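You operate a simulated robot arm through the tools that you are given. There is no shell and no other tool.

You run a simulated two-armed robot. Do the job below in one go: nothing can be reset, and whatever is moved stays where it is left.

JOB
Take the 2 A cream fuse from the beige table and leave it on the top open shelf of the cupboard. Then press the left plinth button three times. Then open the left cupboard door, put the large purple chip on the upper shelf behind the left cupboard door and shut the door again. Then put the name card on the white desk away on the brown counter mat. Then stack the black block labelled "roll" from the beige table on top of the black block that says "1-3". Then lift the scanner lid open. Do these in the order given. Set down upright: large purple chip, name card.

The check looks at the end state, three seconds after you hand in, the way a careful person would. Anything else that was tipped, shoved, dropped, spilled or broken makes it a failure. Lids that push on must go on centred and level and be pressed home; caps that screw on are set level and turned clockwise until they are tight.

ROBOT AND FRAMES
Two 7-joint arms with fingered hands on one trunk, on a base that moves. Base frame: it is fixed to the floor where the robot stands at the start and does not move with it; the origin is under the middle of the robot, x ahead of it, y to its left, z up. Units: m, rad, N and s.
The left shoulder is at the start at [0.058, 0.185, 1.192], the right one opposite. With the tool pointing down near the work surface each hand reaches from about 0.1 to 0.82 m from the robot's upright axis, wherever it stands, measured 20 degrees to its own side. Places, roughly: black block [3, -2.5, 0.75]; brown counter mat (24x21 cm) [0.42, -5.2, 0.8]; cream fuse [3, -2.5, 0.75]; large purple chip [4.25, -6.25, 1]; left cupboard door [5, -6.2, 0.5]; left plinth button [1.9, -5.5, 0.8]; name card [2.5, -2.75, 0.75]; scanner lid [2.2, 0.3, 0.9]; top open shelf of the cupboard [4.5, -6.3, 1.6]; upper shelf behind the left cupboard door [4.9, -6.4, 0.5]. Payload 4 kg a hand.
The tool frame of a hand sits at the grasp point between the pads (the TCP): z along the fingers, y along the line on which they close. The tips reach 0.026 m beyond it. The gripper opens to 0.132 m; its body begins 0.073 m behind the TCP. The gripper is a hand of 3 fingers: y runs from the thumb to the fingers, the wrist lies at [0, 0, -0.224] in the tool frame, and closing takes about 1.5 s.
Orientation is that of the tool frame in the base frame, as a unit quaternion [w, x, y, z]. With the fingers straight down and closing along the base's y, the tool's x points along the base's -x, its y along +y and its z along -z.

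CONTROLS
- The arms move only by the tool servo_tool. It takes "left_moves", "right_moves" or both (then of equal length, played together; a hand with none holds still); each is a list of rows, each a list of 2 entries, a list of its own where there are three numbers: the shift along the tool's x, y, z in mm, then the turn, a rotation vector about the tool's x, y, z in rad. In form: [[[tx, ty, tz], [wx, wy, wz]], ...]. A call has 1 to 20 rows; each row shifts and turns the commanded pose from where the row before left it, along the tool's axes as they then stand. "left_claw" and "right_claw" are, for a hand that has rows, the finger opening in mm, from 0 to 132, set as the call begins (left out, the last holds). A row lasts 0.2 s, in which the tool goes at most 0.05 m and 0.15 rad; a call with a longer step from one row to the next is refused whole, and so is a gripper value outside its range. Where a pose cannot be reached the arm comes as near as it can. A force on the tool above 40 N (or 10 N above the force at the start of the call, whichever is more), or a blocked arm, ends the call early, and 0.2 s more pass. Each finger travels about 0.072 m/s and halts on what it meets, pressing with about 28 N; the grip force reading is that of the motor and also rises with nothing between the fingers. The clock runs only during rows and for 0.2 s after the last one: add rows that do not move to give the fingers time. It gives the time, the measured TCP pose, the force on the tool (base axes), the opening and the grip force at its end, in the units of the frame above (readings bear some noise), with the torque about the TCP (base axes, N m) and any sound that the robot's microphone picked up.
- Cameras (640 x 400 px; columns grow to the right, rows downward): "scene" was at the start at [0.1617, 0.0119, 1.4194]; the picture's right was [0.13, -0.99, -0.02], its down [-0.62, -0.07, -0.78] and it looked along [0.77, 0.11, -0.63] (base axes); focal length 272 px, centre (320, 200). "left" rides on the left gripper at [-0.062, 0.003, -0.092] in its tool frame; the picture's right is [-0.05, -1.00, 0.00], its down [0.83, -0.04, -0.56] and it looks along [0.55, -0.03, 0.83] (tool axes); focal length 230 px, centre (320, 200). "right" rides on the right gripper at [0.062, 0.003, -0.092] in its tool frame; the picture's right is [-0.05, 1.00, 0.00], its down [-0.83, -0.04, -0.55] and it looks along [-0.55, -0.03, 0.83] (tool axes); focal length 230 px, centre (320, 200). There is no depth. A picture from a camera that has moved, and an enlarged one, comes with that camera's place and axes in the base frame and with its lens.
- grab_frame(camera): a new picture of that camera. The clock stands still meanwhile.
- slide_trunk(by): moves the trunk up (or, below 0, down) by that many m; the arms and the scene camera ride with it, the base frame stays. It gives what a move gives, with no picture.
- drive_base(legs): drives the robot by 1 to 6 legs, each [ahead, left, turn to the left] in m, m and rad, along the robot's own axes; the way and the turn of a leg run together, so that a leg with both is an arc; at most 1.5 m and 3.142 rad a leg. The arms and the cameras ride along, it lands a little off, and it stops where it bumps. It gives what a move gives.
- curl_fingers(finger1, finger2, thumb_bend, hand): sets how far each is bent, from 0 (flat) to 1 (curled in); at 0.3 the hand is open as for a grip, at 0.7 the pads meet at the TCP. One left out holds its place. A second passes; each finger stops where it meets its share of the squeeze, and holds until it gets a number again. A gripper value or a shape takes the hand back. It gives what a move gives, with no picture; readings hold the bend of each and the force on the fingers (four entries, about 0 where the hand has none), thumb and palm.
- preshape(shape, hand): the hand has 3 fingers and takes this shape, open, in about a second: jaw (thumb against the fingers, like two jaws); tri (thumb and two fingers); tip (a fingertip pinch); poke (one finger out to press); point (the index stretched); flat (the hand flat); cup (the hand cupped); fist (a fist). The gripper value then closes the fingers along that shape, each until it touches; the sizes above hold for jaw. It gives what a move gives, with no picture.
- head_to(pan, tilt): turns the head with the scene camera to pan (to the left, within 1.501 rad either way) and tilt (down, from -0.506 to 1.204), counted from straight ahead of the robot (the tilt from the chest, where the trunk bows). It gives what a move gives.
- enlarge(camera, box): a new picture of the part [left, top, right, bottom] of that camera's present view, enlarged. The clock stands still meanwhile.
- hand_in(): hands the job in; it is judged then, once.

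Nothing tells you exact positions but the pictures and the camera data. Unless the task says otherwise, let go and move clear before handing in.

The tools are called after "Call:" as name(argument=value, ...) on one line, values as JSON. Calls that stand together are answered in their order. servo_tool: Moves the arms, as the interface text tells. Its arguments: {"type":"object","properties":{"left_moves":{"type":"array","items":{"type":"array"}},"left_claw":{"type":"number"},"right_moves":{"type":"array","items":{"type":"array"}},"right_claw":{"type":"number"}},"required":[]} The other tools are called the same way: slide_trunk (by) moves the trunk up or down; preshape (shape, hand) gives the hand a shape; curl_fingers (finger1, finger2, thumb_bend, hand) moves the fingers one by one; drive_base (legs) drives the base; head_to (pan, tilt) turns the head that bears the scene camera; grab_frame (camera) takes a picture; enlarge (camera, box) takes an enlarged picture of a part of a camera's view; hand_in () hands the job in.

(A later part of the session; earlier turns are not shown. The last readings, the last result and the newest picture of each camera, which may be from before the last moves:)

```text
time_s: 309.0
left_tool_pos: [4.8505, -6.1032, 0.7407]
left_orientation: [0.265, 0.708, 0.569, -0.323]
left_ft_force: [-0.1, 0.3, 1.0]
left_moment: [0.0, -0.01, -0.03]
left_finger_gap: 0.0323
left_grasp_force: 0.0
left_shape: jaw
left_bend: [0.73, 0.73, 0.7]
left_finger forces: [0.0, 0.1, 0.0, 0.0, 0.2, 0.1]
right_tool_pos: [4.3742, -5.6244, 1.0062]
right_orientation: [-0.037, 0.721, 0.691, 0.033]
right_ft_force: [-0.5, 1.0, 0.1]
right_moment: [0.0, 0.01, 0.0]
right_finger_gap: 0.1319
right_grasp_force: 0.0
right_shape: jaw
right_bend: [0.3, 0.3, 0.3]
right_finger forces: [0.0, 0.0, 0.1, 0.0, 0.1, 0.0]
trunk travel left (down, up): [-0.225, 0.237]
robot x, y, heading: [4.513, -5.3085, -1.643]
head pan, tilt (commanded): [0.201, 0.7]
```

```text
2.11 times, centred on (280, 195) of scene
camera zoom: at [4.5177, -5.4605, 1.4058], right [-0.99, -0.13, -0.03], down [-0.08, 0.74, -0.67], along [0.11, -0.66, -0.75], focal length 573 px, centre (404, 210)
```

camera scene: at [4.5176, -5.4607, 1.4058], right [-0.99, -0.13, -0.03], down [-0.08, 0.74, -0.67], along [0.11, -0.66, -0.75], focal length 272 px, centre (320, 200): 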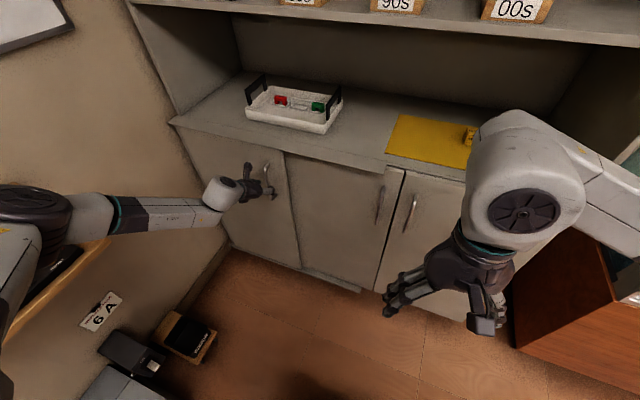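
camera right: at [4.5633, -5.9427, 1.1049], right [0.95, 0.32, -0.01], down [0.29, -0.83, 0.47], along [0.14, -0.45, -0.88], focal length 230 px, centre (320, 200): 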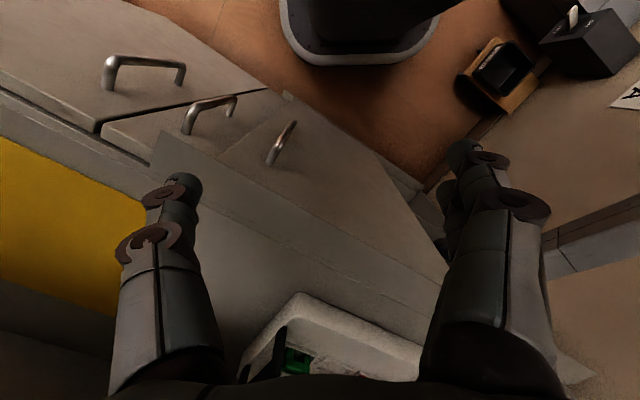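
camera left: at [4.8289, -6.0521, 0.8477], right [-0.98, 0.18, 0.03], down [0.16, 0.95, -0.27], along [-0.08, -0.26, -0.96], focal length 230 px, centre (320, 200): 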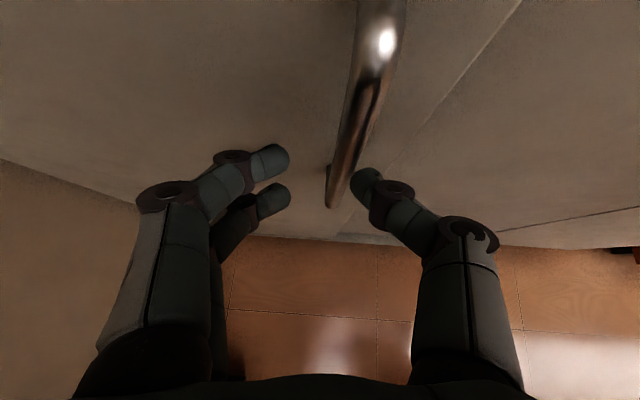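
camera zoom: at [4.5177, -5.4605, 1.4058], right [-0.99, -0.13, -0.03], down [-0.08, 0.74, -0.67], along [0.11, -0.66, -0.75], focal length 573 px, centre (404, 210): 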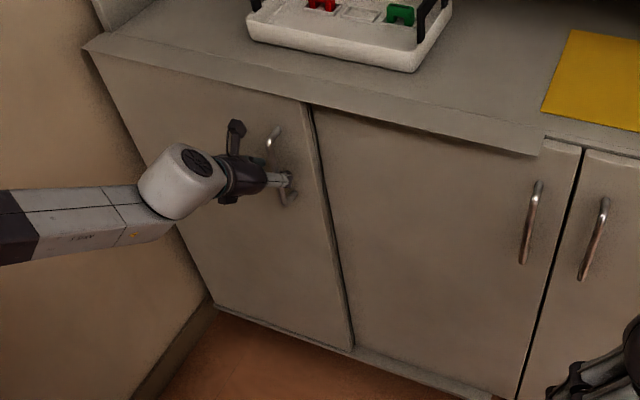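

It looks closed; I'll push a little further to feel the stop.

Call:
servo_tool(left_moves=[[[-0.2, 4, 0.2], [0, 0, 0]], [[-0.2, 4, 0.2], [0, 0, 0]], [[-0.2, 4, 0.2], [0, 0, 0]], [[-0.2, 4, 0.2], [0, 0, 0]], [[0, 0, 0], [0, 0, 0]]])

Call:
enlarge(camera="scene", box=[160, 100, 400, 290])

```text
time_s: 310.2
left_tool_pos: [4.8621, -6.1084, 0.7417]
left_orientation: [0.265, 0.709, 0.569, -0.323]
left_ft_force: [-6.5, 2.1, -0.2]
left_moment: [0.03, 0.07, -0.07]
left_finger_gap: 0.0363
left_grasp_force: 0.1
left_shape: jaw
left_bend: [0.73, 0.73, 0.7]
left_finger forces: [0.0, 0.0, 0.0, 0.0, 6.0, 0.2]
right_tool_pos: [4.3735, -5.6247, 1.0065]
right_orientation: [-0.036, 0.721, 0.691, 0.033]
right_ft_force: [0.2, 0.0, -0.2]
right_moment: [-0.02, -0.02, -0.01]
right_finger_gap: 0.1315
right_grasp_force: 0.1
right_shape: jaw
right_bend: [0.3, 0.3, 0.3]
right_finger forces: [0.0, 0.0, 0.0, 0.1, 0.0, 0.0]
trunk travel left (down, up): [-0.225, 0.237]
robot x, y, heading: [4.5129, -5.3068, -1.642]
head pan, tilt (commanded): [0.201, 0.7]
```

```text
2.11 times, centred on (280, 195) of scene
camera zoom: at [4.5167, -5.4602, 1.4058], right [-0.99, -0.13, -0.03], down [-0.08, 0.74, -0.67], along [0.11, -0.66, -0.75], focal length 573 px, centre (404, 210)
```

zoom: 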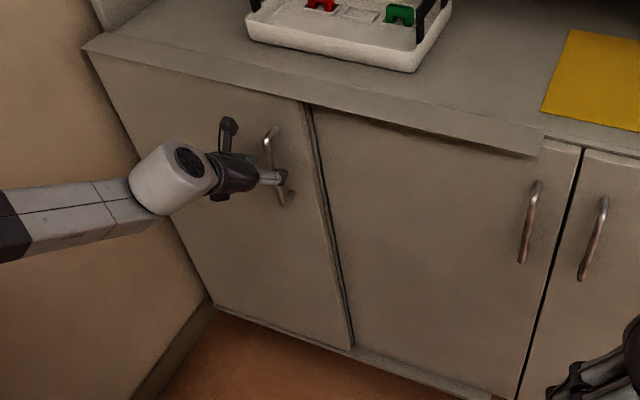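

The stop is felt (6 N). One more small push to make sure it is fully shut, then let go and withdraw.

Call:
servo_tool(left_moves=[[[0, 4, 0], [0, 0, 0]], [[0, 4, 0], [0, 0, 0]], [[0, 0, 0], [0, 0, 0]]])

Call:
servo_tool(left_moves=[[[0, -6, 0], [0, 0, 0]], [[0, -6, 0], [0, 0, 0]], [[0, 0, 0], [0, 0, 0]], [[0, 0, 0], [0, 0, 0]], [[13, 0, -15], [0, 0, 0]], [[13, 0, -15], [0, 0, 0]], [[13, 0, -15], [0, 0, 0]], [[13, 0, -15], [0, 0, 0]], [[13, 0, -15], [0, 0, 0]], [[0, 0, 0], [0, 0, 0]]], left_claw=60)

Call:
enlarge(camera="scene", box=[160, 100, 400, 290])

```text
time_s: 311.0
left_tool_pos: [4.8699, -6.1088, 0.7423]
left_orientation: [0.265, 0.709, 0.568, -0.323]
left_ft_force: [-13.3, 5.4, 2.1]
left_moment: [0.04, 0.18, -0.16]
left_finger_gap: 0.0448
left_grasp_force: 0.0
left_shape: jaw
left_bend: [0.73, 0.73, 0.7]
left_finger forces: [0.0, 0.1, 0.0, 0.1, 13.3, 0.0]
right_tool_pos: [4.3707, -5.6259, 1.0065]
right_orientation: [-0.037, 0.721, 0.691, 0.033]
right_ft_force: [0.6, 0.0, -0.2]
right_moment: [-0.01, -0.01, -0.01]
right_finger_gap: 0.1319
right_grasp_force: 0.1
right_shape: jaw
right_bend: [0.3, 0.3, 0.3]
right_finger forces: [0.1, 0.0, 0.0, 0.0, 0.0, 0.0]
trunk travel left (down, up): [-0.225, 0.237]
robot x, y, heading: [4.5098, -5.3089, -1.638]
head pan, tilt (commanded): [0.201, 0.7]
```

```text
time_s: 313.2
left_tool_pos: [4.8815, -6.0113, 0.7402]
left_orientation: [0.265, 0.708, 0.569, -0.324]
left_ft_force: [0.3, -0.2, 0.7]
left_moment: [0.04, -0.02, 0.01]
left_finger_gap: 0.06
left_grasp_force: 0.0
left_shape: jaw
left_bend: [0.73, 0.73, 0.7]
left_finger forces: [0.0, 0.1, 0.0, 0.0, 0.1, 0.0]
right_tool_pos: [4.3741, -5.626, 1.0058]
right_orientation: [-0.038, 0.721, 0.691, 0.033]
right_ft_force: [0.8, -0.5, -0.6]
right_moment: [-0.01, 0.03, 0.0]
right_finger_gap: 0.1322
right_grasp_force: 0.0
right_shape: jaw
right_bend: [0.3, 0.3, 0.3]
right_finger forces: [0.1, 0.0, 0.1, 0.1, 0.0, 0.0]
trunk travel left (down, up): [-0.225, 0.237]
robot x, y, heading: [4.5103, -5.305, -1.639]
head pan, tilt (commanded): [0.201, 0.7]
```

```text
2.11 times, centred on (280, 195) of scene
camera zoom: at [4.5176, -5.4609, 1.4057], right [-0.99, -0.13, -0.03], down [-0.08, 0.74, -0.67], along [0.11, -0.66, -0.75], focal length 573 px, centre (404, 210)
```

zoom: 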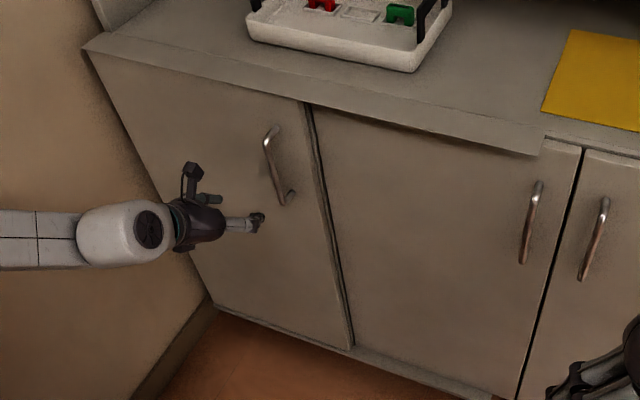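

The door is shut. Next the name card on the white desk: I'll move away to the right and back, and bring the left hand to a neutral carrying pose.

Call:
drive_base(legs=[[-0.35, -0.35, 0], [0, 0, -0.245]])

Call:
servo_tool(left_moves=[[[-30, 0, -26], [0, 0, 0]], [[-30, 0, -26], [0, 0.1, 0]], [[-28, 0, -29], [0, 0.1, 0]], [[-24, 0, -31], [0, 0.1, 0]], [[-20, 0, -33], [0, 0.1, 0]], [[-16, 0, -36], [0, 0.1, 0]], [[-10, 0, -38], [0, 0.1, 0]], [[0, 0, -30], [0, 0.13, 0]], [[0, 0, 0], [0, 0.13, 0]], [[0, 0, 0], [0, 0, 0]]])

Call:
head_to(pan=0.3, tilt=0.5)

Call:
grab_frame(camera="scene")

```text
time_s: 316.9
left_tool_pos: [4.3762, -5.702, 0.7393]
left_orientation: [0.222, 0.773, 0.477, -0.354]
left_ft_force: [-0.5, -0.2, -0.8]
left_moment: [0.01, 0.01, -0.01]
left_finger_gap: 0.0603
left_grasp_force: 0.1
left_shape: jaw
left_bend: [0.73, 0.73, 0.7]
left_finger forces: [0.0, 0.0, 0.0, 0.0, 0.1, 0.1]
right_tool_pos: [3.9784, -5.2037, 1.0064]
right_orientation: [-0.033, 0.802, 0.595, 0.038]
right_ft_force: [0.4, -0.3, 0.2]
right_moment: [-0.01, 0.05, -0.02]
right_finger_gap: 0.1317
right_grasp_force: 0.0
right_shape: jaw
right_bend: [0.3, 0.3, 0.3]
right_finger forces: [0.0, 0.0, 0.0, 0.0, 0.0, 0.0]
trunk travel left (down, up): [-0.225, 0.237]
robot x, y, heading: [4.1884, -4.9285, -1.887]
head pan, tilt (commanded): [0.201, 0.7]
```

```text
time_s: 319.1
left_tool_pos: [4.3475, -5.7035, 0.7839]
left_orientation: [0.18, 0.796, 0.501, -0.289]
left_ft_force: [-0.2, 0.0, 0.2]
left_moment: [-0.02, -0.06, -0.01]
left_finger_gap: 0.0601
left_grasp_force: 0.1
left_shape: jaw
left_bend: [0.73, 0.73, 0.7]
left_finger forces: [0.1, 0.1, 0.0, 0.0, 0.0, 0.0]
left hand out of reach, approached as far as the arm can: row 3, 4, 5, 6, 7, 8, 9
right_tool_pos: [3.9785, -5.2028, 1.0067]
right_orientation: [-0.032, 0.802, 0.595, 0.038]
right_ft_force: [-0.2, 0.2, 0.6]
right_moment: [-0.01, 0.03, 0.02]
right_finger_gap: 0.1321
right_grasp_force: 0.0
right_shape: jaw
right_bend: [0.3, 0.3, 0.3]
right_finger forces: [0.1, 0.1, 0.0, 0.0, 0.1, 0.0]
trunk travel left (down, up): [-0.225, 0.237]
robot x, y, heading: [4.1902, -4.9303, -1.89]
head pan, tilt (commanded): [0.201, 0.7]
```

```text
time_s: 319.9
left_tool_pos: [4.348, -5.7046, 0.7837]
left_orientation: [0.18, 0.796, 0.5, -0.29]
left_ft_force: [0.9, 0.1, -0.3]
left_moment: [0.0, 0.0, -0.05]
left_finger_gap: 0.06
left_grasp_force: 0.1
left_shape: jaw
left_bend: [0.73, 0.73, 0.7]
left_finger forces: [0.1, 0.0, 0.1, 0.0, 0.0, 0.1]
right_tool_pos: [3.9786, -5.2014, 1.0061]
right_orientation: [-0.033, 0.802, 0.596, 0.037]
right_ft_force: [0.1, -0.2, 0.0]
right_moment: [0.0, 0.0, 0.02]
right_finger_gap: 0.1321
right_grasp_force: 0.1
right_shape: jaw
right_bend: [0.3, 0.3, 0.3]
right_finger forces: [0.0, 0.0, 0.0, 0.1, 0.0, 0.0]
trunk travel left (down, up): [-0.225, 0.237]
robot x, y, heading: [4.1896, -4.9279, -1.892]
head pan, tilt (commanded): [0.3, 0.499]
```

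```text
taken
camera scene: at [4.1658, -5.0874, 1.4227], right [-1.0, 0.02, -0.04], down [0.05, 0.59, -0.8], along [0.01, -0.8, -0.6], focal length 272 px, centre (320, 200)
```

scene: 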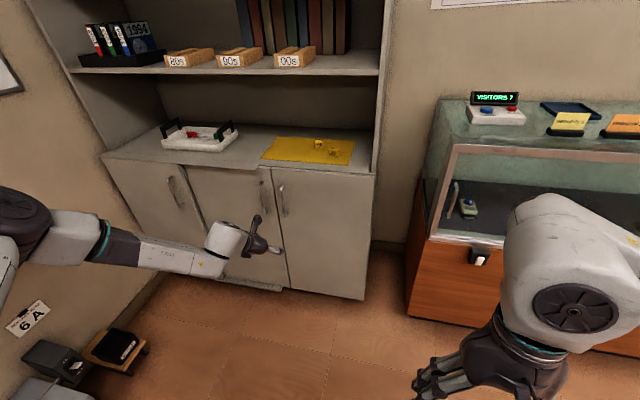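

The hand is too far out to raise. I'll draw it back toward the body first, then raise and straighten it.

Call:
servo_tool(left_moves=[[[23, -25, -19], [0, 0, 0]], [[23, -25, -19], [0, 0, 0]], [[23, -25, -19], [0, 0, 0]], [[23, -25, -19], [0, 0, 0]], [[23, -25, -19], [0, 0, 0]], [[-20, 0, -24], [0, 0.1, 0]], [[-18, 0, -28], [0, 0.1, 0]], [[-15, 0, -30], [0, 0.1, 0]], [[-10, 0, -32], [0, 0.1, 0]], [[-6, 0, -34], [0, 0.1, 0]], [[0, 0, -35], [0, 0.1, 0]], [[0, 0, -35], [0, 0.1, 0]], [[0, 0, -35], [0, 0, 0]], [[0, 0, 0], [0, 0, 0]]])

Call:
grab_frame(camera="scene")

```text
time_s: 322.9
left_tool_pos: [4.1961, -5.3293, 0.8755]
left_orientation: [0.02, 0.844, 0.536, -0.03]
left_ft_force: [0.8, -0.3, -0.4]
left_moment: [0.0, 0.02, -0.03]
left_finger_gap: 0.0597
left_grasp_force: 0.0
left_shape: jaw
left_bend: [0.73, 0.73, 0.7]
left_finger forces: [0.0, 0.0, 0.0, 0.1, 0.1, 0.1]
left hand out of reach, approached as far as the arm can: row 6, 7, 8, 9, 10, 11, 12, 13
right_tool_pos: [3.9779, -5.2031, 1.0057]
right_orientation: [-0.033, 0.802, 0.596, 0.038]
right_ft_force: [0.7, -0.2, -0.7]
right_moment: [0.04, 0.0, 0.0]
right_finger_gap: 0.1318
right_grasp_force: 0.0
right_shape: jaw
right_bend: [0.3, 0.3, 0.3]
right_finger forces: [0.0, 0.0, 0.0, 0.0, 0.1, 0.0]
trunk travel left (down, up): [-0.225, 0.237]
robot x, y, heading: [4.1854, -4.9288, -1.888]
head pan, tilt (commanded): [0.3, 0.499]
```

```text
taken
camera scene: at [4.1668, -5.0884, 1.4227], right [-1.0, 0.02, -0.04], down [0.05, 0.59, -0.8], along [0.01, -0.8, -0.6], focal length 272 px, centre (320, 200)
```

scene: 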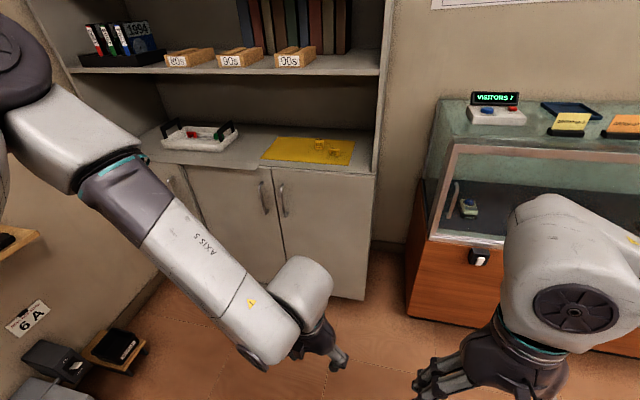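

Now forward a little and up, to get into the comfortable zone.

Call:
servo_tool(left_moves=[[[-30, 15, 0], [0, 0, 0]], [[-30, 15, 0], [0, 0, 0]], [[-30, 15, 0], [0, 0, 0]], [[-20, 15, 0], [0, 0, 0]], [[0, 0, -40], [0, 0, 0]], [[0, 0, -40], [0, 0, 0]], [[0, 0, -40], [0, 0, 0]], [[0, 0, -40], [0, 0, 0]], [[0, 0, 0], [0, 0, 0]]])

Call:
grab_frame(camera="scene")

```text
time_s: 324.9
left_tool_pos: [4.1958, -5.3297, 0.8769]
left_orientation: [0.02, 0.843, 0.536, -0.031]
left_ft_force: [0.7, 0.2, 0.0]
left_moment: [0.02, 0.01, 0.01]
left_finger_gap: 0.0598
left_grasp_force: 0.0
left_shape: jaw
left_bend: [0.73, 0.73, 0.7]
left_finger forces: [0.0, 0.0, 0.0, 0.1, 0.1, 0.0]
left hand out of reach, approached as far as the arm can: row 1, 2, 3, 4, 5, 6, 7, 8
right_tool_pos: [3.978, -5.2025, 1.006]
right_orientation: [-0.033, 0.801, 0.596, 0.037]
right_ft_force: [0.1, -0.1, -0.1]
right_moment: [0.02, 0.03, 0.0]
right_finger_gap: 0.1317
right_grasp_force: 0.0
right_shape: jaw
right_bend: [0.3, 0.3, 0.3]
right_finger forces: [0.0, 0.1, 0.0, 0.1, 0.1, 0.0]
trunk travel left (down, up): [-0.225, 0.237]
robot x, y, heading: [4.1911, -4.9277, -1.89]
head pan, tilt (commanded): [0.3, 0.499]
```

```text
taken
camera scene: at [4.1658, -5.0873, 1.4228], right [-1.0, 0.02, -0.04], down [0.05, 0.59, -0.8], along [0.01, -0.8, -0.59], focal length 272 px, centre (320, 200)
```

scene: 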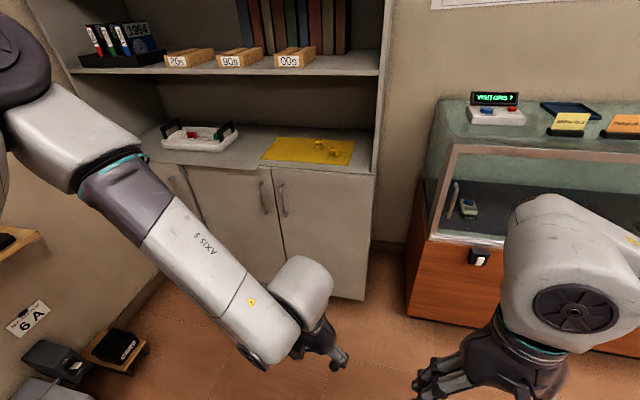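

The arm seems stuck at a joint limit. I'll try reversing: command a bit lower and to the left to free it.

Call:
servo_tool(left_moves=[[[-20, 30, 20], [0, -0.1, 0]], [[-20, 30, 20], [0, -0.1, 0]], [[-20, 30, 20], [0, -0.1, 0]], [[0, 0, 0], [0, 0, 0]]])

Call:
grab_frame(camera="scene")

```text
time_s: 325.9
left_tool_pos: [4.2317, -5.4236, 0.8236]
left_orientation: [0.101, 0.829, 0.528, -0.156]
left_ft_force: [0.3, -1.2, 0.6]
left_moment: [0.01, 0.01, -0.01]
left_finger_gap: 0.0602
left_grasp_force: 0.0
left_shape: jaw
left_bend: [0.73, 0.73, 0.7]
left_finger forces: [0.0, 0.0, 0.0, 0.0, 0.0, 0.1]
left hand out of reach, approached as far as the arm can: row 2, 3
right_tool_pos: [3.9778, -5.2036, 1.0063]
right_orientation: [-0.032, 0.802, 0.596, 0.038]
right_ft_force: [0.1, -0.2, 0.4]
right_moment: [0.0, -0.02, -0.02]
right_finger_gap: 0.1318
right_grasp_force: 0.1
right_shape: jaw
right_bend: [0.3, 0.3, 0.3]
right_finger forces: [0.0, 0.1, 0.0, 0.1, 0.0, 0.0]
trunk travel left (down, up): [-0.225, 0.237]
robot x, y, heading: [4.1868, -4.9244, -1.888]
head pan, tilt (commanded): [0.3, 0.499]
```

```text
taken
camera scene: at [4.1657, -5.0872, 1.4229], right [-1.0, 0.02, -0.04], down [0.05, 0.59, -0.8], along [0.01, -0.8, -0.59], focal length 272 px, centre (320, 200)
```

scene: 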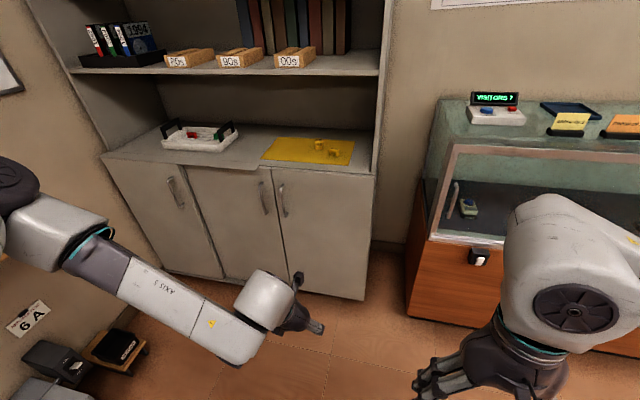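

It's moving again. I'll push it further out, then raise.

Call:
servo_tool(left_moves=[[[-30, 20, 5], [0, 0, 0]], [[-30, 20, 5], [0, 0, 0]], [[-30, 20, 5], [0, 0, 0]], [[-30, 20, 5], [0, 0, 0]], [[0, 0, 0], [0, 0, 0]]])

Call:
servo_tool(left_moves=[[[-10, 0, -35], [0, 0.04, 0]], [[-10, 0, -35], [0, 0.04, 0]], [[-10, 0, -35], [0, 0.04, 0]], [[-8, 0, -35], [0, 0.04, 0]], [[-5, 0, -35], [0, 0.04, 0]], [[0, 0, -35], [0, 0.04, 0]], [[0, 0, 0], [0, 0.04, 0]], [[0, 0, 0], [0, 0, 0]]])

Call:
grab_frame(camera="scene")

```text
time_s: 327.1
left_tool_pos: [4.1832, -5.5052, 0.8084]
left_orientation: [0.102, 0.827, 0.53, -0.161]
left_ft_force: [0.2, 0.2, 0.3]
left_moment: [0.03, 0.01, -0.03]
left_finger_gap: 0.0598
left_grasp_force: 0.0
left_shape: jaw
left_bend: [0.73, 0.73, 0.7]
left_finger forces: [0.0, 0.1, 0.0, 0.1, 0.1, 0.0]
left hand out of reach, approached as far as the arm can: row 1, 2, 3, 4
right_tool_pos: [3.9782, -5.2013, 1.0067]
right_orientation: [-0.033, 0.802, 0.596, 0.037]
right_ft_force: [-0.1, -0.1, 0.2]
right_moment: [0.02, 0.02, -0.01]
right_finger_gap: 0.1318
right_grasp_force: 0.1
right_shape: jaw
right_bend: [0.3, 0.3, 0.3]
right_finger forces: [0.0, 0.1, 0.0, 0.1, 0.1, 0.1]
trunk travel left (down, up): [-0.225, 0.237]
robot x, y, heading: [4.1896, -4.9265, -1.894]
head pan, tilt (commanded): [0.3, 0.499]
```

```text
time_s: 328.9
left_tool_pos: [4.1768, -5.3766, 0.8733]
left_orientation: [0.045, 0.841, 0.535, -0.068]
left_ft_force: [0.6, -0.4, 0.3]
left_moment: [0.01, 0.0, -0.04]
left_finger_gap: 0.0601
left_grasp_force: 0.1
left_shape: jaw
left_bend: [0.73, 0.73, 0.7]
left_finger forces: [0.0, 0.1, 0.0, 0.0, 0.0, 0.1]
left hand out of reach, approached as far as the arm can: row 1, 2, 3, 4, 5, 6, 7
right_tool_pos: [3.9778, -5.2035, 1.0066]
right_orientation: [-0.033, 0.802, 0.595, 0.037]
right_ft_force: [0.3, 0.0, -0.2]
right_moment: [-0.01, 0.0, 0.0]
right_finger_gap: 0.1318
right_grasp_force: 0.0
right_shape: jaw
right_bend: [0.3, 0.3, 0.3]
right_finger forces: [0.0, 0.1, 0.0, 0.0, 0.1, 0.0]
trunk travel left (down, up): [-0.225, 0.237]
robot x, y, heading: [4.1882, -4.9272, -1.885]
head pan, tilt (commanded): [0.3, 0.499]
```

```text
taken
camera scene: at [4.1659, -5.0874, 1.4228], right [-1.0, 0.02, -0.04], down [0.05, 0.59, -0.8], along [0.01, -0.8, -0.59], focal length 272 px, centre (320, 200)
```

scene: 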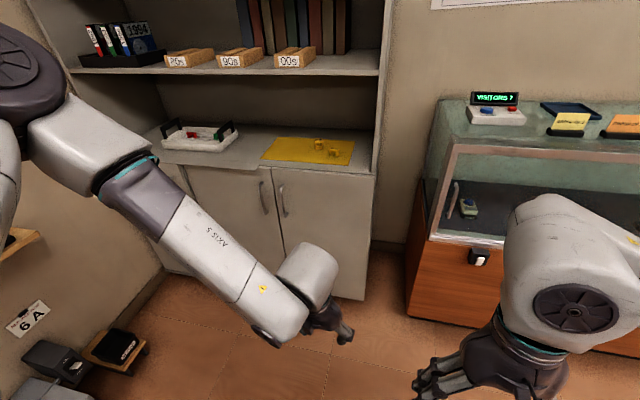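

The arm is on an awkward branch. Earlier it rose fine with the hand yawed more to the right and nearer the centre line, so I'll try that.

Call:
servo_tool(left_moves=[[[0, -15, 20], [0, 0, 0.1]], [[0, -15, 20], [0, 0, 0.1]], [[0, -15, 20], [0, 0, 0.1]], [[0, -15, 0], [0, 0, 0]], [[0, 0, 0], [0, 0, 0]]])

Call:
servo_tool(left_moves=[[[-20, 0, -20], [0, 0, 0]], [[-20, 0, -20], [0, 0, 0]], [[-20, 0, -30], [0, 0, 0]], [[-20, 0, -30], [0, 0, 0]], [[0, 0, -30], [0, 0, 0]], [[0, 0, -30], [0, 0, 0]], [[0, 0, 0], [0, 0, 0]]])

Call:
grab_frame(camera="scene")

```text
time_s: 330.1
left_tool_pos: [4.1176, -5.3331, 0.8058]
left_orientation: [0.053, 0.912, 0.403, -0.06]
left_ft_force: [-0.1, -0.5, -0.4]
left_moment: [0.0, 0.0, 0.01]
left_finger_gap: 0.0602
left_grasp_force: 0.1
left_shape: jaw
left_bend: [0.73, 0.73, 0.7]
left_finger forces: [0.0, 0.1, 0.0, 0.0, 0.0, 0.1]
left hand out of reach, approached as far as the arm can: row 1, 2, 3
right_tool_pos: [3.9777, -5.2031, 1.0067]
right_orientation: [-0.033, 0.802, 0.595, 0.037]
right_ft_force: [0.1, 0.1, -0.1]
right_moment: [-0.01, 0.0, 0.01]
right_finger_gap: 0.1318
right_grasp_force: 0.1
right_shape: jaw
right_bend: [0.3, 0.3, 0.3]
right_finger forces: [0.0, 0.0, 0.0, 0.0, 0.1, 0.0]
trunk travel left (down, up): [-0.225, 0.237]
robot x, y, heading: [4.1872, -4.9262, -1.888]
head pan, tilt (commanded): [0.3, 0.499]
```

```text
time_s: 331.7
left_tool_pos: [4.11, -5.3198, 0.8754]
left_orientation: [0.053, 0.911, 0.403, -0.061]
left_ft_force: [0.8, 0.0, -0.5]
left_moment: [0.0, 0.0, 0.02]
left_finger_gap: 0.0597
left_grasp_force: 0.0
left_shape: jaw
left_bend: [0.73, 0.73, 0.7]
left_finger forces: [0.0, 0.0, 0.1, 0.1, 0.0, 0.1]
left hand out of reach, approached as far as the arm can: row 2, 3, 4, 5, 6
right_tool_pos: [3.9786, -5.2042, 1.006]
right_orientation: [-0.033, 0.801, 0.596, 0.038]
right_ft_force: [-0.6, -0.2, -0.7]
right_moment: [0.02, 0.04, 0.0]
right_finger_gap: 0.1319
right_grasp_force: 0.0
right_shape: jaw
right_bend: [0.3, 0.3, 0.3]
right_finger forces: [0.0, 0.1, 0.1, 0.0, 0.1, 0.0]
trunk travel left (down, up): [-0.225, 0.237]
robot x, y, heading: [4.1912, -4.9272, -1.891]
head pan, tilt (commanded): [0.3, 0.499]
```

```text
taken
camera scene: at [4.1667, -5.089, 1.4225], right [-1.0, 0.02, -0.04], down [0.05, 0.6, -0.8], along [0.01, -0.8, -0.6], focal length 272 px, centre (320, 200)
```

scene: 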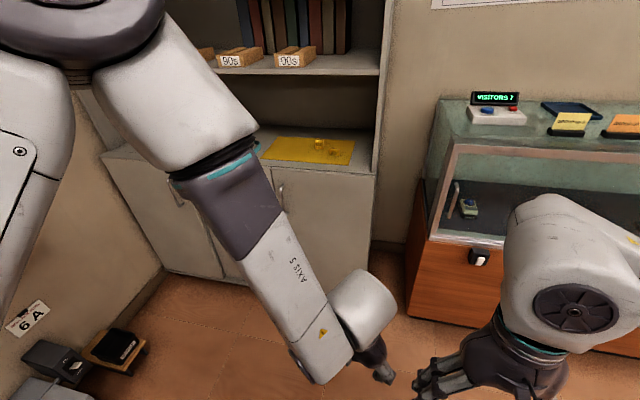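

I'll go back through the well-behaved pose: pitch the hand forward to ~49° while extending it, then raise it with the arm extended.

Call:
servo_tool(left_moves=[[[-20, 10, 15], [0, -0.1, -0.05]], [[-20, 10, 20], [0, -0.1, -0.05]], [[-20, 10, 20], [0, -0.1, -0.05]], [[-20, 10, 25], [0, -0.1, -0.05]], [[-20, 10, 30], [0, -0.1, -0.05]], [[-20, 10, 30], [0, -0.1, -0.05]], [[-20, 0, 30], [0, -0.1, 0]], [[-15, 0, 30], [0, 0, 0]], [[0, 0, 0], [0, 0, 0]]])

Call:
grab_frame(camera="scene")

```text
time_s: 333.7
left_tool_pos: [4.0314, -5.5522, 0.785]
left_orientation: [0.185, 0.766, 0.49, -0.372]
left_ft_force: [-0.1, 0.0, 0.4]
left_moment: [-0.05, 0.02, 0.04]
left_finger_gap: 0.0602
left_grasp_force: 0.0
left_shape: jaw
left_bend: [0.73, 0.73, 0.7]
left_finger forces: [0.0, 0.0, 0.0, 0.1, 0.0, 0.0]
right_tool_pos: [3.9783, -5.2031, 1.0069]
right_orientation: [-0.034, 0.802, 0.596, 0.037]
right_ft_force: [0.6, -0.3, 0.9]
right_moment: [-0.01, 0.03, -0.06]
right_finger_gap: 0.1317
right_grasp_force: 0.0
right_shape: jaw
right_bend: [0.3, 0.3, 0.3]
right_finger forces: [0.0, 0.1, 0.0, 0.1, 0.0, 0.0]
trunk travel left (down, up): [-0.225, 0.237]
robot x, y, heading: [4.1884, -4.9287, -1.888]
head pan, tilt (commanded): [0.3, 0.499]
```

```text
taken
camera scene: at [4.1662, -5.087, 1.4229], right [-1.0, 0.02, -0.04], down [0.05, 0.59, -0.8], along [0.01, -0.8, -0.59], focal length 272 px, centre (320, 200)
```

scene: 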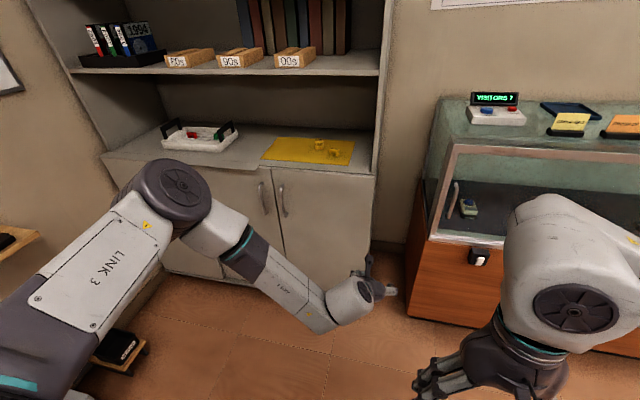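

Good, it is extended again. Raise it now with that pitch, moving left to its own side.

Call:
servo_tool(left_moves=[[[-26, 22, -23], [0, 0, 0]], [[-26, 22, -23], [0, 0, 0]], [[-26, 22, -23], [0, 0, 0]], [[-26, 22, -23], [0, 0, 0]], [[-26, 22, -23], [0, 0, 0]], [[-26, 22, -23], [0, 0, 0]], [[-26, 0, -23], [0, 0, 0]], [[-26, 0, -23], [0, 0, 0]], [[0, 0, 0], [0, 0, 0]]])

Call:
grab_frame(camera="scene")

```text
time_s: 335.7
left_tool_pos: [4.1663, -5.6187, 1.0503]
left_orientation: [0.185, 0.765, 0.49, -0.373]
left_ft_force: [-0.1, -0.3, 0.1]
left_moment: [-0.02, 0.04, 0.01]
left_finger_gap: 0.06
left_grasp_force: 0.2
left_shape: jaw
left_bend: [0.73, 0.73, 0.7]
left_finger forces: [0.0, 0.1, 0.0, 0.0, 0.0, 0.0]
right_tool_pos: [3.9782, -5.2032, 1.0054]
right_orientation: [-0.033, 0.802, 0.596, 0.037]
right_ft_force: [0.0, 0.2, -0.6]
right_moment: [0.02, -0.03, -0.01]
right_finger_gap: 0.1317
right_grasp_force: 0.1
right_shape: jaw
right_bend: [0.3, 0.3, 0.3]
right_finger forces: [0.0, 0.1, 0.0, 0.0, 0.0, 0.1]
trunk travel left (down, up): [-0.225, 0.237]
robot x, y, heading: [4.1876, -4.9255, -1.886]
head pan, tilt (commanded): [0.3, 0.499]
```

```text
taken
camera scene: at [4.1659, -5.088, 1.4227], right [-1.0, 0.02, -0.04], down [0.05, 0.59, -0.8], along [0.01, -0.8, -0.59], focal length 272 px, centre (320, 200)
```

scene: 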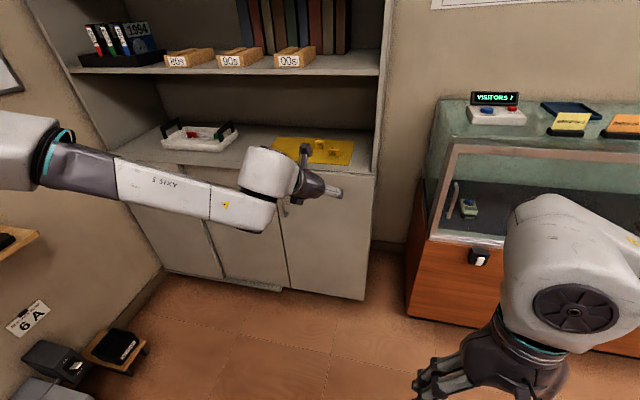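

Height is good. Now straighten the hand to point down.

Call:
servo_tool(left_moves=[[[0, 0, 0], [0, 0.12, -0.03]], [[0, 0, 0], [0, 0.12, -0.03]], [[0, 0, 0], [0, 0.12, -0.03]], [[0, 0, 0], [0, 0.12, -0.03]], [[0, 0, 0], [0, 0.12, -0.03]], [[0, 0, 0], [0, 0.12, -0.03]], [[0, 0, 0], [0, 0.12, -0.03]], [[10, 0, 0], [0, 0, 0]], [[10, 0, 0], [0, 0, 0]], [[0, 0, 0], [0, 0, 0]]])

Call:
grab_frame(camera="scene")

```text
time_s: 337.9
left_tool_pos: [4.1192, -5.5192, 0.9693]
left_orientation: [0.084, 0.792, 0.553, -0.246]
left_ft_force: [0.0, -1.0, -0.3]
left_moment: [0.0, 0.01, 0.0]
left_finger_gap: 0.0598
left_grasp_force: 0.0
left_shape: jaw
left_bend: [0.73, 0.73, 0.7]
left_finger forces: [0.1, 0.1, 0.0, 0.1, 0.0, 0.1]
left hand out of reach, approached as far as the arm can: row 1, 2, 3, 4, 5, 6, 7
right_tool_pos: [3.9787, -5.2031, 1.0068]
right_orientation: [-0.033, 0.802, 0.596, 0.038]
right_ft_force: [-0.6, 0.6, -0.3]
right_moment: [0.01, 0.0, 0.01]
right_finger_gap: 0.1321
right_grasp_force: 0.2
right_shape: jaw
right_bend: [0.3, 0.3, 0.3]
right_finger forces: [0.0, 0.0, 0.0, 0.0, 0.0, 0.0]
trunk travel left (down, up): [-0.225, 0.237]
robot x, y, heading: [4.1896, -4.9253, -1.889]
head pan, tilt (commanded): [0.3, 0.499]
```

```text
taken
camera scene: at [4.1656, -5.0874, 1.4228], right [-1.0, 0.02, -0.04], down [0.05, 0.59, -0.8], along [0.01, -0.8, -0.59], focal length 272 px, centre (320, 200)
```

scene: 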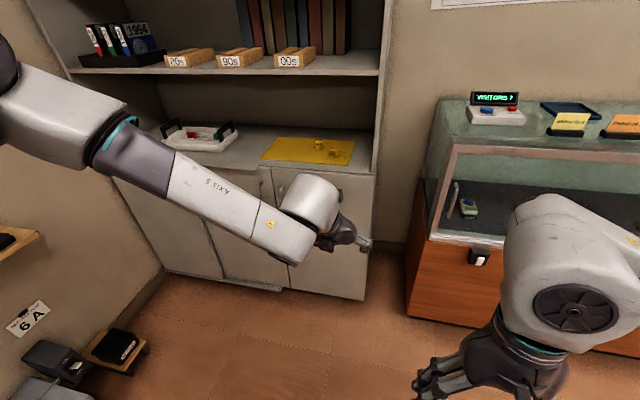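

The left arm stays awkward for pointing straight down, so I'll park it raised with the hand pitched forward and use the right arm for the next jobs.

Call:
servo_tool(left_moves=[[[0, 0, 0], [0, -0.12, 0.03]], [[0, 0, 0], [0, -0.12, 0.03]], [[0, 0, 0], [0, -0.12, 0.03]], [[0, 0, 0], [0, -0.12, 0.03]], [[0, 0, 0], [0, -0.12, 0.03]], [[0, 0, 0], [0, -0.12, 0.03]], [[-10, 0, -10], [0, -0.12, 0.03]], [[-20, 0, -20], [0, 0, 0]], [[0, 0, 0], [0, 0, 0]]])

Call:
head_to(pan=0.9, tilt=0.4)

Call:
grab_frame(camera="scene")

```text
time_s: 339.9
left_tool_pos: [4.127, -5.5002, 1.0062]
left_orientation: [0.326, 0.675, 0.386, -0.536]
left_ft_force: [1.3, -0.5, 0.0]
left_moment: [0.01, 0.02, 0.01]
left_finger_gap: 0.06
left_grasp_force: 0.1
left_shape: jaw
left_bend: [0.73, 0.73, 0.7]
left_finger forces: [0.0, 0.1, 0.0, 0.0, 0.0, 0.0]
right_tool_pos: [3.9778, -5.2028, 1.0073]
right_orientation: [-0.032, 0.802, 0.595, 0.038]
right_ft_force: [0.3, 0.5, -0.5]
right_moment: [0.01, -0.01, 0.01]
right_finger_gap: 0.1316
right_grasp_force: 0.1
right_shape: jaw
right_bend: [0.3, 0.3, 0.3]
right_finger forces: [0.0, 0.1, 0.0, 0.0, 0.0, 0.1]
trunk travel left (down, up): [-0.225, 0.237]
robot x, y, heading: [4.1939, -4.9254, -1.89]
head pan, tilt (commanded): [0.3, 0.499]
```

```text
time_s: 340.9
left_tool_pos: [4.1287, -5.501, 1.0066]
left_orientation: [0.326, 0.676, 0.386, -0.537]
left_ft_force: [0.5, -0.5, 0.6]
left_moment: [0.01, 0.01, 0.0]
left_finger_gap: 0.06
left_grasp_force: 0.1
left_shape: jaw
left_bend: [0.73, 0.73, 0.7]
left_finger forces: [0.0, 0.0, 0.1, 0.1, 0.0, 0.0]
right_tool_pos: [3.9782, -5.2021, 1.0058]
right_orientation: [-0.033, 0.802, 0.596, 0.037]
right_ft_force: [-0.9, -1.2, -0.1]
right_moment: [0.0, 0.02, 0.01]
right_finger_gap: 0.1321
right_grasp_force: 0.1
right_shape: jaw
right_bend: [0.3, 0.3, 0.3]
right_finger forces: [0.1, 0.0, 0.0, 0.0, 0.1, 0.0]
trunk travel left (down, up): [-0.225, 0.237]
robot x, y, heading: [4.1878, -4.9296, -1.886]
head pan, tilt (commanded): [0.901, 0.4]
```

```text
taken
camera scene: at [4.2177, -5.0754, 1.4361], right [-0.83, -0.54, -0.11], down [-0.17, 0.45, -0.88], along [0.53, -0.71, -0.47], focal length 272 px, centre (320, 200)
```

scene: 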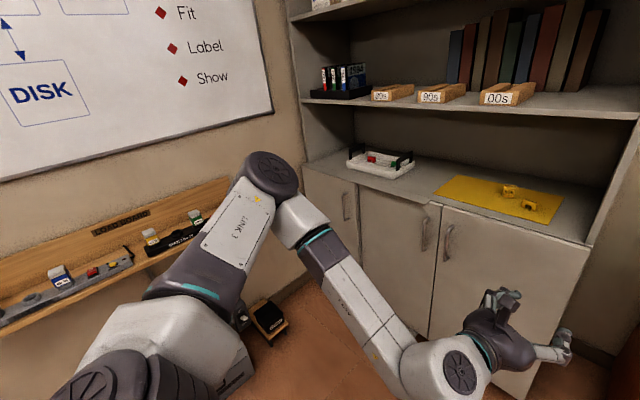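

The elbow is now up, like the time when straightening worked. I'll try once more to bring the hand to point down from here.

Call:
servo_tool(left_moves=[[[0, 0, 0], [0, 0.1, -0.03]], [[0, 0, 0], [0, 0.1, -0.03]], [[0, 0, 0], [0, 0.1, -0.03]], [[0, 0, 0], [0, 0.1, -0.03]], [[0, 0, 0], [0, 0.1, -0.03]], [[0, 0, 0], [0, 0.1, -0.03]], [[0, 0, 0], [0, 0.1, -0.03]], [[0, 0, 0], [0, 0.1, 0]], [[0, 0, 0], [0, 0.1, 0]], [[0, 0, 0], [0, 0, 0]]])

Call:
grab_frame(camera="scene")

```text
time_s: 343.1
left_tool_pos: [4.1286, -5.5001, 1.0044]
left_orientation: [0.077, 0.793, 0.551, -0.246]
left_ft_force: [-0.6, 0.1, -0.5]
left_moment: [0.02, 0.0, -0.03]
left_finger_gap: 0.0599
left_grasp_force: 0.0
left_shape: jaw
left_bend: [0.73, 0.73, 0.7]
left_finger forces: [0.0, 0.0, 0.0, 0.0, 0.0, 0.0]
left hand out of reach, approached as far as the arm can: row 9
right_tool_pos: [3.9798, -5.205, 1.0058]
right_orientation: [-0.033, 0.801, 0.597, 0.037]
right_ft_force: [0.7, 0.2, 0.2]
right_moment: [0.01, 0.01, -0.01]
right_finger_gap: 0.1318
right_grasp_force: 0.1
right_shape: jaw
right_bend: [0.3, 0.3, 0.3]
right_finger forces: [0.0, 0.1, 0.0, 0.0, 0.0, 0.0]
trunk travel left (down, up): [-0.225, 0.237]
robot x, y, heading: [4.1937, -4.9314, -1.882]
head pan, tilt (commanded): [0.901, 0.4]
```

```text
taken
camera scene: at [4.2193, -5.0764, 1.4359], right [-0.83, -0.54, -0.11], down [-0.17, 0.45, -0.88], along [0.53, -0.71, -0.47], focal length 272 px, centre (320, 200)
```

scene: 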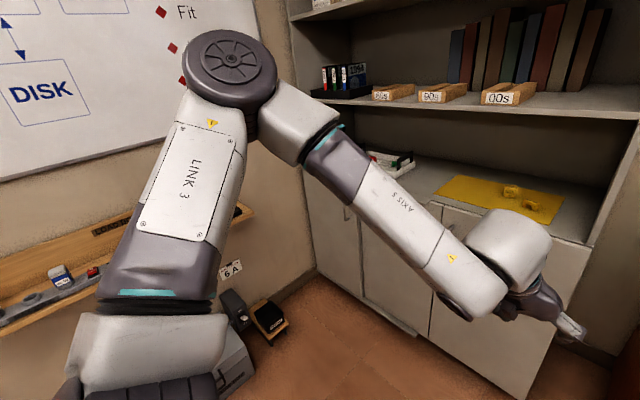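

The left hand holds at z≈1.0 now, fine for travelling. I'll drive back north along the aisle between the dark desk and the white/beige tables.

Call:
drive_base(legs=[[-1.45, -0.1, 0], [-1.45, -0.05, 0]])

Call:
head_to(pan=-0.6, tilt=0.4)

Call:
grab_frame(camera="scene")

```text
time_s: 357.2
left_tool_pos: [4.8497, -2.6574, 1.0057]
left_orientation: [0.08, 0.789, 0.557, -0.246]
left_ft_force: [-0.2, 0.2, -0.1]
left_moment: [0.0, -0.01, 0.0]
left_finger_gap: 0.06
left_grasp_force: 0.2
left_shape: jaw
left_bend: [0.73, 0.73, 0.7]
left_finger forces: [0.0, 0.0, 0.0, 0.1, 0.0, 0.0]
right_tool_pos: [4.6946, -2.3639, 1.0067]
right_orientation: [-0.034, 0.796, 0.603, 0.038]
right_ft_force: [1.2, 0.0, -0.1]
right_moment: [0.01, 0.0, -0.01]
right_finger_gap: 0.1317
right_grasp_force: 0.1
right_shape: jaw
right_bend: [0.3, 0.3, 0.3]
right_finger forces: [0.1, 0.1, 0.1, 0.1, 0.1, 0.0]
trunk travel left (down, up): [-0.225, 0.237]
robot x, y, heading: [4.9026, -2.0821, -1.874]
head pan, tilt (commanded): [0.901, 0.4]
```

```text
time_s: 358.8
left_tool_pos: [4.8492, -2.6572, 1.0053]
left_orientation: [0.08, 0.79, 0.557, -0.246]
left_ft_force: [-0.1, -0.2, -0.4]
left_moment: [0.0, 0.0, -0.04]
left_finger_gap: 0.0602
left_grasp_force: 0.2
left_shape: jaw
left_bend: [0.73, 0.73, 0.7]
left_finger forces: [0.0, 0.0, 0.1, 0.0, 0.0, 0.1]
right_tool_pos: [4.6944, -2.3628, 1.0059]
right_orientation: [-0.034, 0.796, 0.603, 0.037]
right_ft_force: [0.1, 0.4, -0.2]
right_moment: [0.02, 0.02, -0.03]
right_finger_gap: 0.132
right_grasp_force: 0.0
right_shape: jaw
right_bend: [0.3, 0.3, 0.3]
right_finger forces: [0.1, 0.0, 0.0, 0.0, 0.0, 0.0]
trunk travel left (down, up): [-0.225, 0.237]
robot x, y, heading: [4.8984, -2.0838, -1.87]
head pan, tilt (commanded): [-0.6, 0.4]
```

```text
taken
camera scene: at [4.8073, -2.2122, 1.4334], right [-0.62, 0.78, 0.08], down [0.34, 0.37, -0.87], along [-0.7, -0.51, -0.49], focal length 272 px, centre (320, 200)
```

scene: 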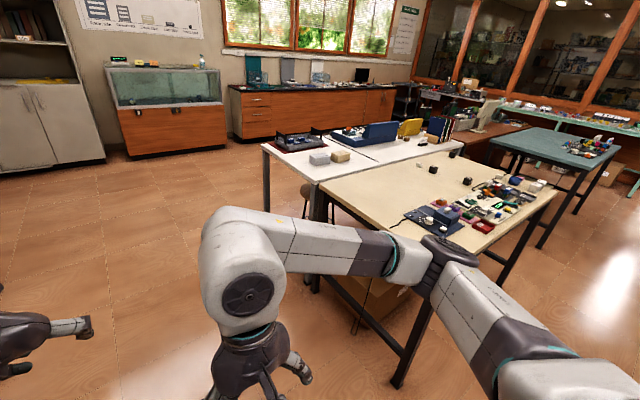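

I'm at the north-east; now west along the front of the beige table to the pocket mouth.

Call:
drive_base(legs=[[0.0, -1.35, 0], [0.0, -1.3, 0]])

Call:
drive_base(legs=[[0, 0, 0.84]])

Call:
head_to(pan=-0.2, tilt=0.6)

Call:
grab_frame(camera="scene")

```text
time_s: 371.8
left_tool_pos: [2.2949, -1.8196, 1.0046]
left_orientation: [0.074, 0.802, 0.538, -0.247]
left_ft_force: [-0.1, 0.1, 0.7]
left_moment: [-0.04, 0.01, 0.01]
left_finger_gap: 0.0598
left_grasp_force: 0.2
left_shape: jaw
left_bend: [0.73, 0.73, 0.7]
left_finger forces: [0.1, 0.0, 0.1, 0.0, 0.0, 0.0]
right_tool_pos: [2.1543, -1.5165, 1.006]
right_orientation: [-0.033, 0.811, 0.583, 0.038]
right_ft_force: [1.2, -0.8, 0.3]
right_moment: [0.0, 0.01, 0.01]
right_finger_gap: 0.132
right_grasp_force: 0.0
right_shape: jaw
right_bend: [0.3, 0.3, 0.3]
right_finger forces: [0.0, 0.1, 0.0, 0.1, 0.0, 0.0]
trunk travel left (down, up): [-0.225, 0.237]
robot x, y, heading: [2.3771, -1.2512, -1.928]
head pan, tilt (commanded): [-0.6, 0.4]
```

```text
time_s: 374.4
left_tool_pos: [2.7527, -1.6831, 1.006]
left_orientation: [0.17, 0.507, 0.822, -0.195]
left_ft_force: [0.0, -0.6, 0.2]
left_moment: [0.02, -0.01, -0.03]
left_finger_gap: 0.06
left_grasp_force: 0.1
left_shape: jaw
left_bend: [0.73, 0.73, 0.7]
left_finger forces: [0.0, 0.0, 0.1, 0.2, 0.0, 0.1]
right_tool_pos: [2.4318, -1.5899, 1.0062]
right_orientation: [-0.046, 0.496, 0.867, 0.021]
right_ft_force: [-0.4, 0.5, -0.6]
right_moment: [0.01, -0.01, -0.01]
right_finger_gap: 0.132
right_grasp_force: 0.0
right_shape: jaw
right_bend: [0.3, 0.3, 0.3]
right_finger forces: [0.0, 0.1, 0.0, 0.0, 0.1, 0.0]
trunk travel left (down, up): [-0.225, 0.237]
robot x, y, heading: [2.3746, -1.2533, -1.063]
head pan, tilt (commanded): [-0.6, 0.4]
```

```text
time_s: 375.3
left_tool_pos: [2.7522, -1.6836, 1.0046]
left_orientation: [0.169, 0.507, 0.822, -0.194]
left_ft_force: [0.2, 0.4, -0.1]
left_moment: [-0.02, 0.01, 0.0]
left_finger_gap: 0.0603
left_grasp_force: 0.0
left_shape: jaw
left_bend: [0.73, 0.73, 0.7]
left_finger forces: [0.1, 0.0, 0.1, 0.0, 0.1, 0.1]
right_tool_pos: [2.4319, -1.59, 1.0072]
right_orientation: [-0.046, 0.496, 0.867, 0.021]
right_ft_force: [-0.6, -0.2, -0.2]
right_moment: [0.01, -0.02, 0.0]
right_finger_gap: 0.1318
right_grasp_force: 0.1
right_shape: jaw
right_bend: [0.3, 0.3, 0.3]
right_finger forces: [0.0, 0.0, 0.1, 0.0, 0.0, 0.0]
trunk travel left (down, up): [-0.225, 0.237]
robot x, y, heading: [2.3736, -1.249, -1.06]
head pan, tilt (commanded): [-0.201, 0.6]
```

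```text
taken
camera scene: at [2.4355, -1.3954, 1.4139], right [-0.95, -0.3, 0.03], down [-0.22, 0.64, -0.74], along [0.2, -0.71, -0.68], focal length 272 px, centre (320, 200)
```

scene: 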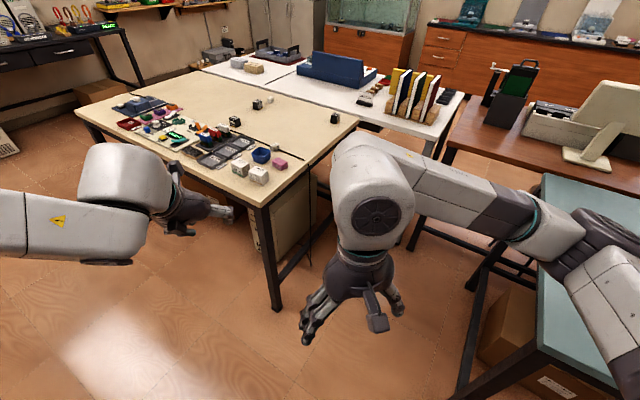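

The pocket is ahead. I'll drive in diagonally so the name card comes within the right hand's reach.

Call:
drive_base(legs=[[0.76, -0.42, 0]])

Call:
head_to(pan=-0.1, tilt=0.7)

Call:
grab_frame(camera="scene")

Call:
grab_frame(camera="right")

```text
time_s: 379.8
left_tool_pos: [2.7776, -2.5408, 1.0061]
left_orientation: [0.173, 0.499, 0.827, -0.192]
left_ft_force: [0.4, -0.5, 1.0]
left_moment: [-0.02, -0.01, -0.03]
left_finger_gap: 0.0599
left_grasp_force: 0.0
left_shape: jaw
left_bend: [0.73, 0.73, 0.7]
left_finger forces: [0.0, 0.0, 0.0, 0.0, 0.1, 0.0]
right_tool_pos: [2.4551, -2.4544, 1.0074]
right_orientation: [-0.045, 0.488, 0.872, 0.02]
right_ft_force: [-0.1, 0.7, 0.3]
right_moment: [0.03, 0.01, 0.01]
right_finger_gap: 0.1318
right_grasp_force: 0.1
right_shape: jaw
right_bend: [0.3, 0.3, 0.3]
right_finger forces: [0.1, 0.0, 0.0, 0.1, 0.0, 0.0]
trunk travel left (down, up): [-0.225, 0.237]
robot x, y, heading: [2.3925, -2.1131, -1.047]
head pan, tilt (commanded): [-0.201, 0.6]
```

```text
time_s: 380.5
left_tool_pos: [2.7775, -2.5411, 1.0058]
left_orientation: [0.171, 0.499, 0.827, -0.193]
left_ft_force: [0.3, 0.4, 0.9]
left_moment: [0.01, 0.04, 0.0]
left_finger_gap: 0.0599
left_grasp_force: 0.0
left_shape: jaw
left_bend: [0.73, 0.73, 0.7]
left_finger forces: [0.1, 0.1, 0.0, 0.0, 0.0, 0.0]
right_tool_pos: [2.4556, -2.454, 1.0056]
right_orientation: [-0.045, 0.488, 0.872, 0.02]
right_ft_force: [0.2, -0.1, 0.2]
right_moment: [-0.02, 0.02, 0.0]
right_finger_gap: 0.1321
right_grasp_force: 0.1
right_shape: jaw
right_bend: [0.3, 0.3, 0.3]
right_finger forces: [0.0, 0.1, 0.1, 0.0, 0.0, 0.0]
trunk travel left (down, up): [-0.225, 0.237]
robot x, y, heading: [2.3901, -2.1144, -1.046]
head pan, tilt (commanded): [-0.099, 0.7]
```

```text
taken
camera scene: at [2.4613, -2.2509, 1.4056], right [-0.91, -0.41, 0.01], down [-0.32, 0.68, -0.66], along [0.27, -0.61, -0.75], focal length 272 px, centre (320, 200)
```

scene: 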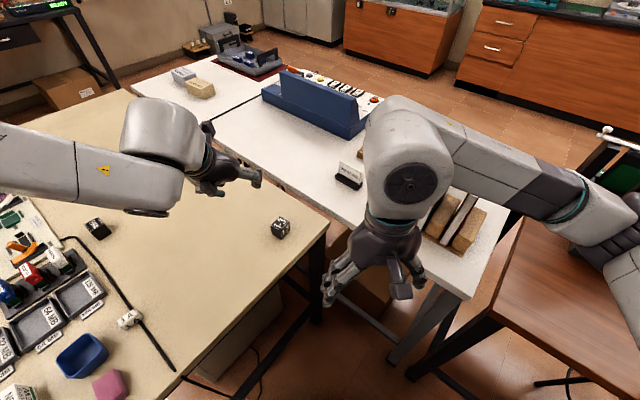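

```text
taken
camera right: at [2.4316, -2.4075, 1.1046], right [0.88, 0.48, -0.01], down [0.43, -0.77, 0.47], along [0.21, -0.42, -0.88], focal length 230 px, centre (320, 200)
```

right: 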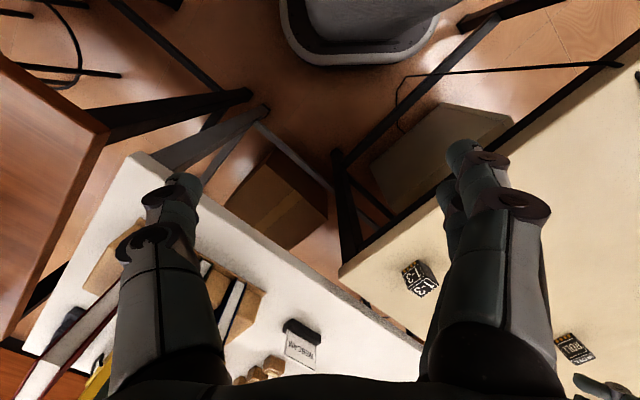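

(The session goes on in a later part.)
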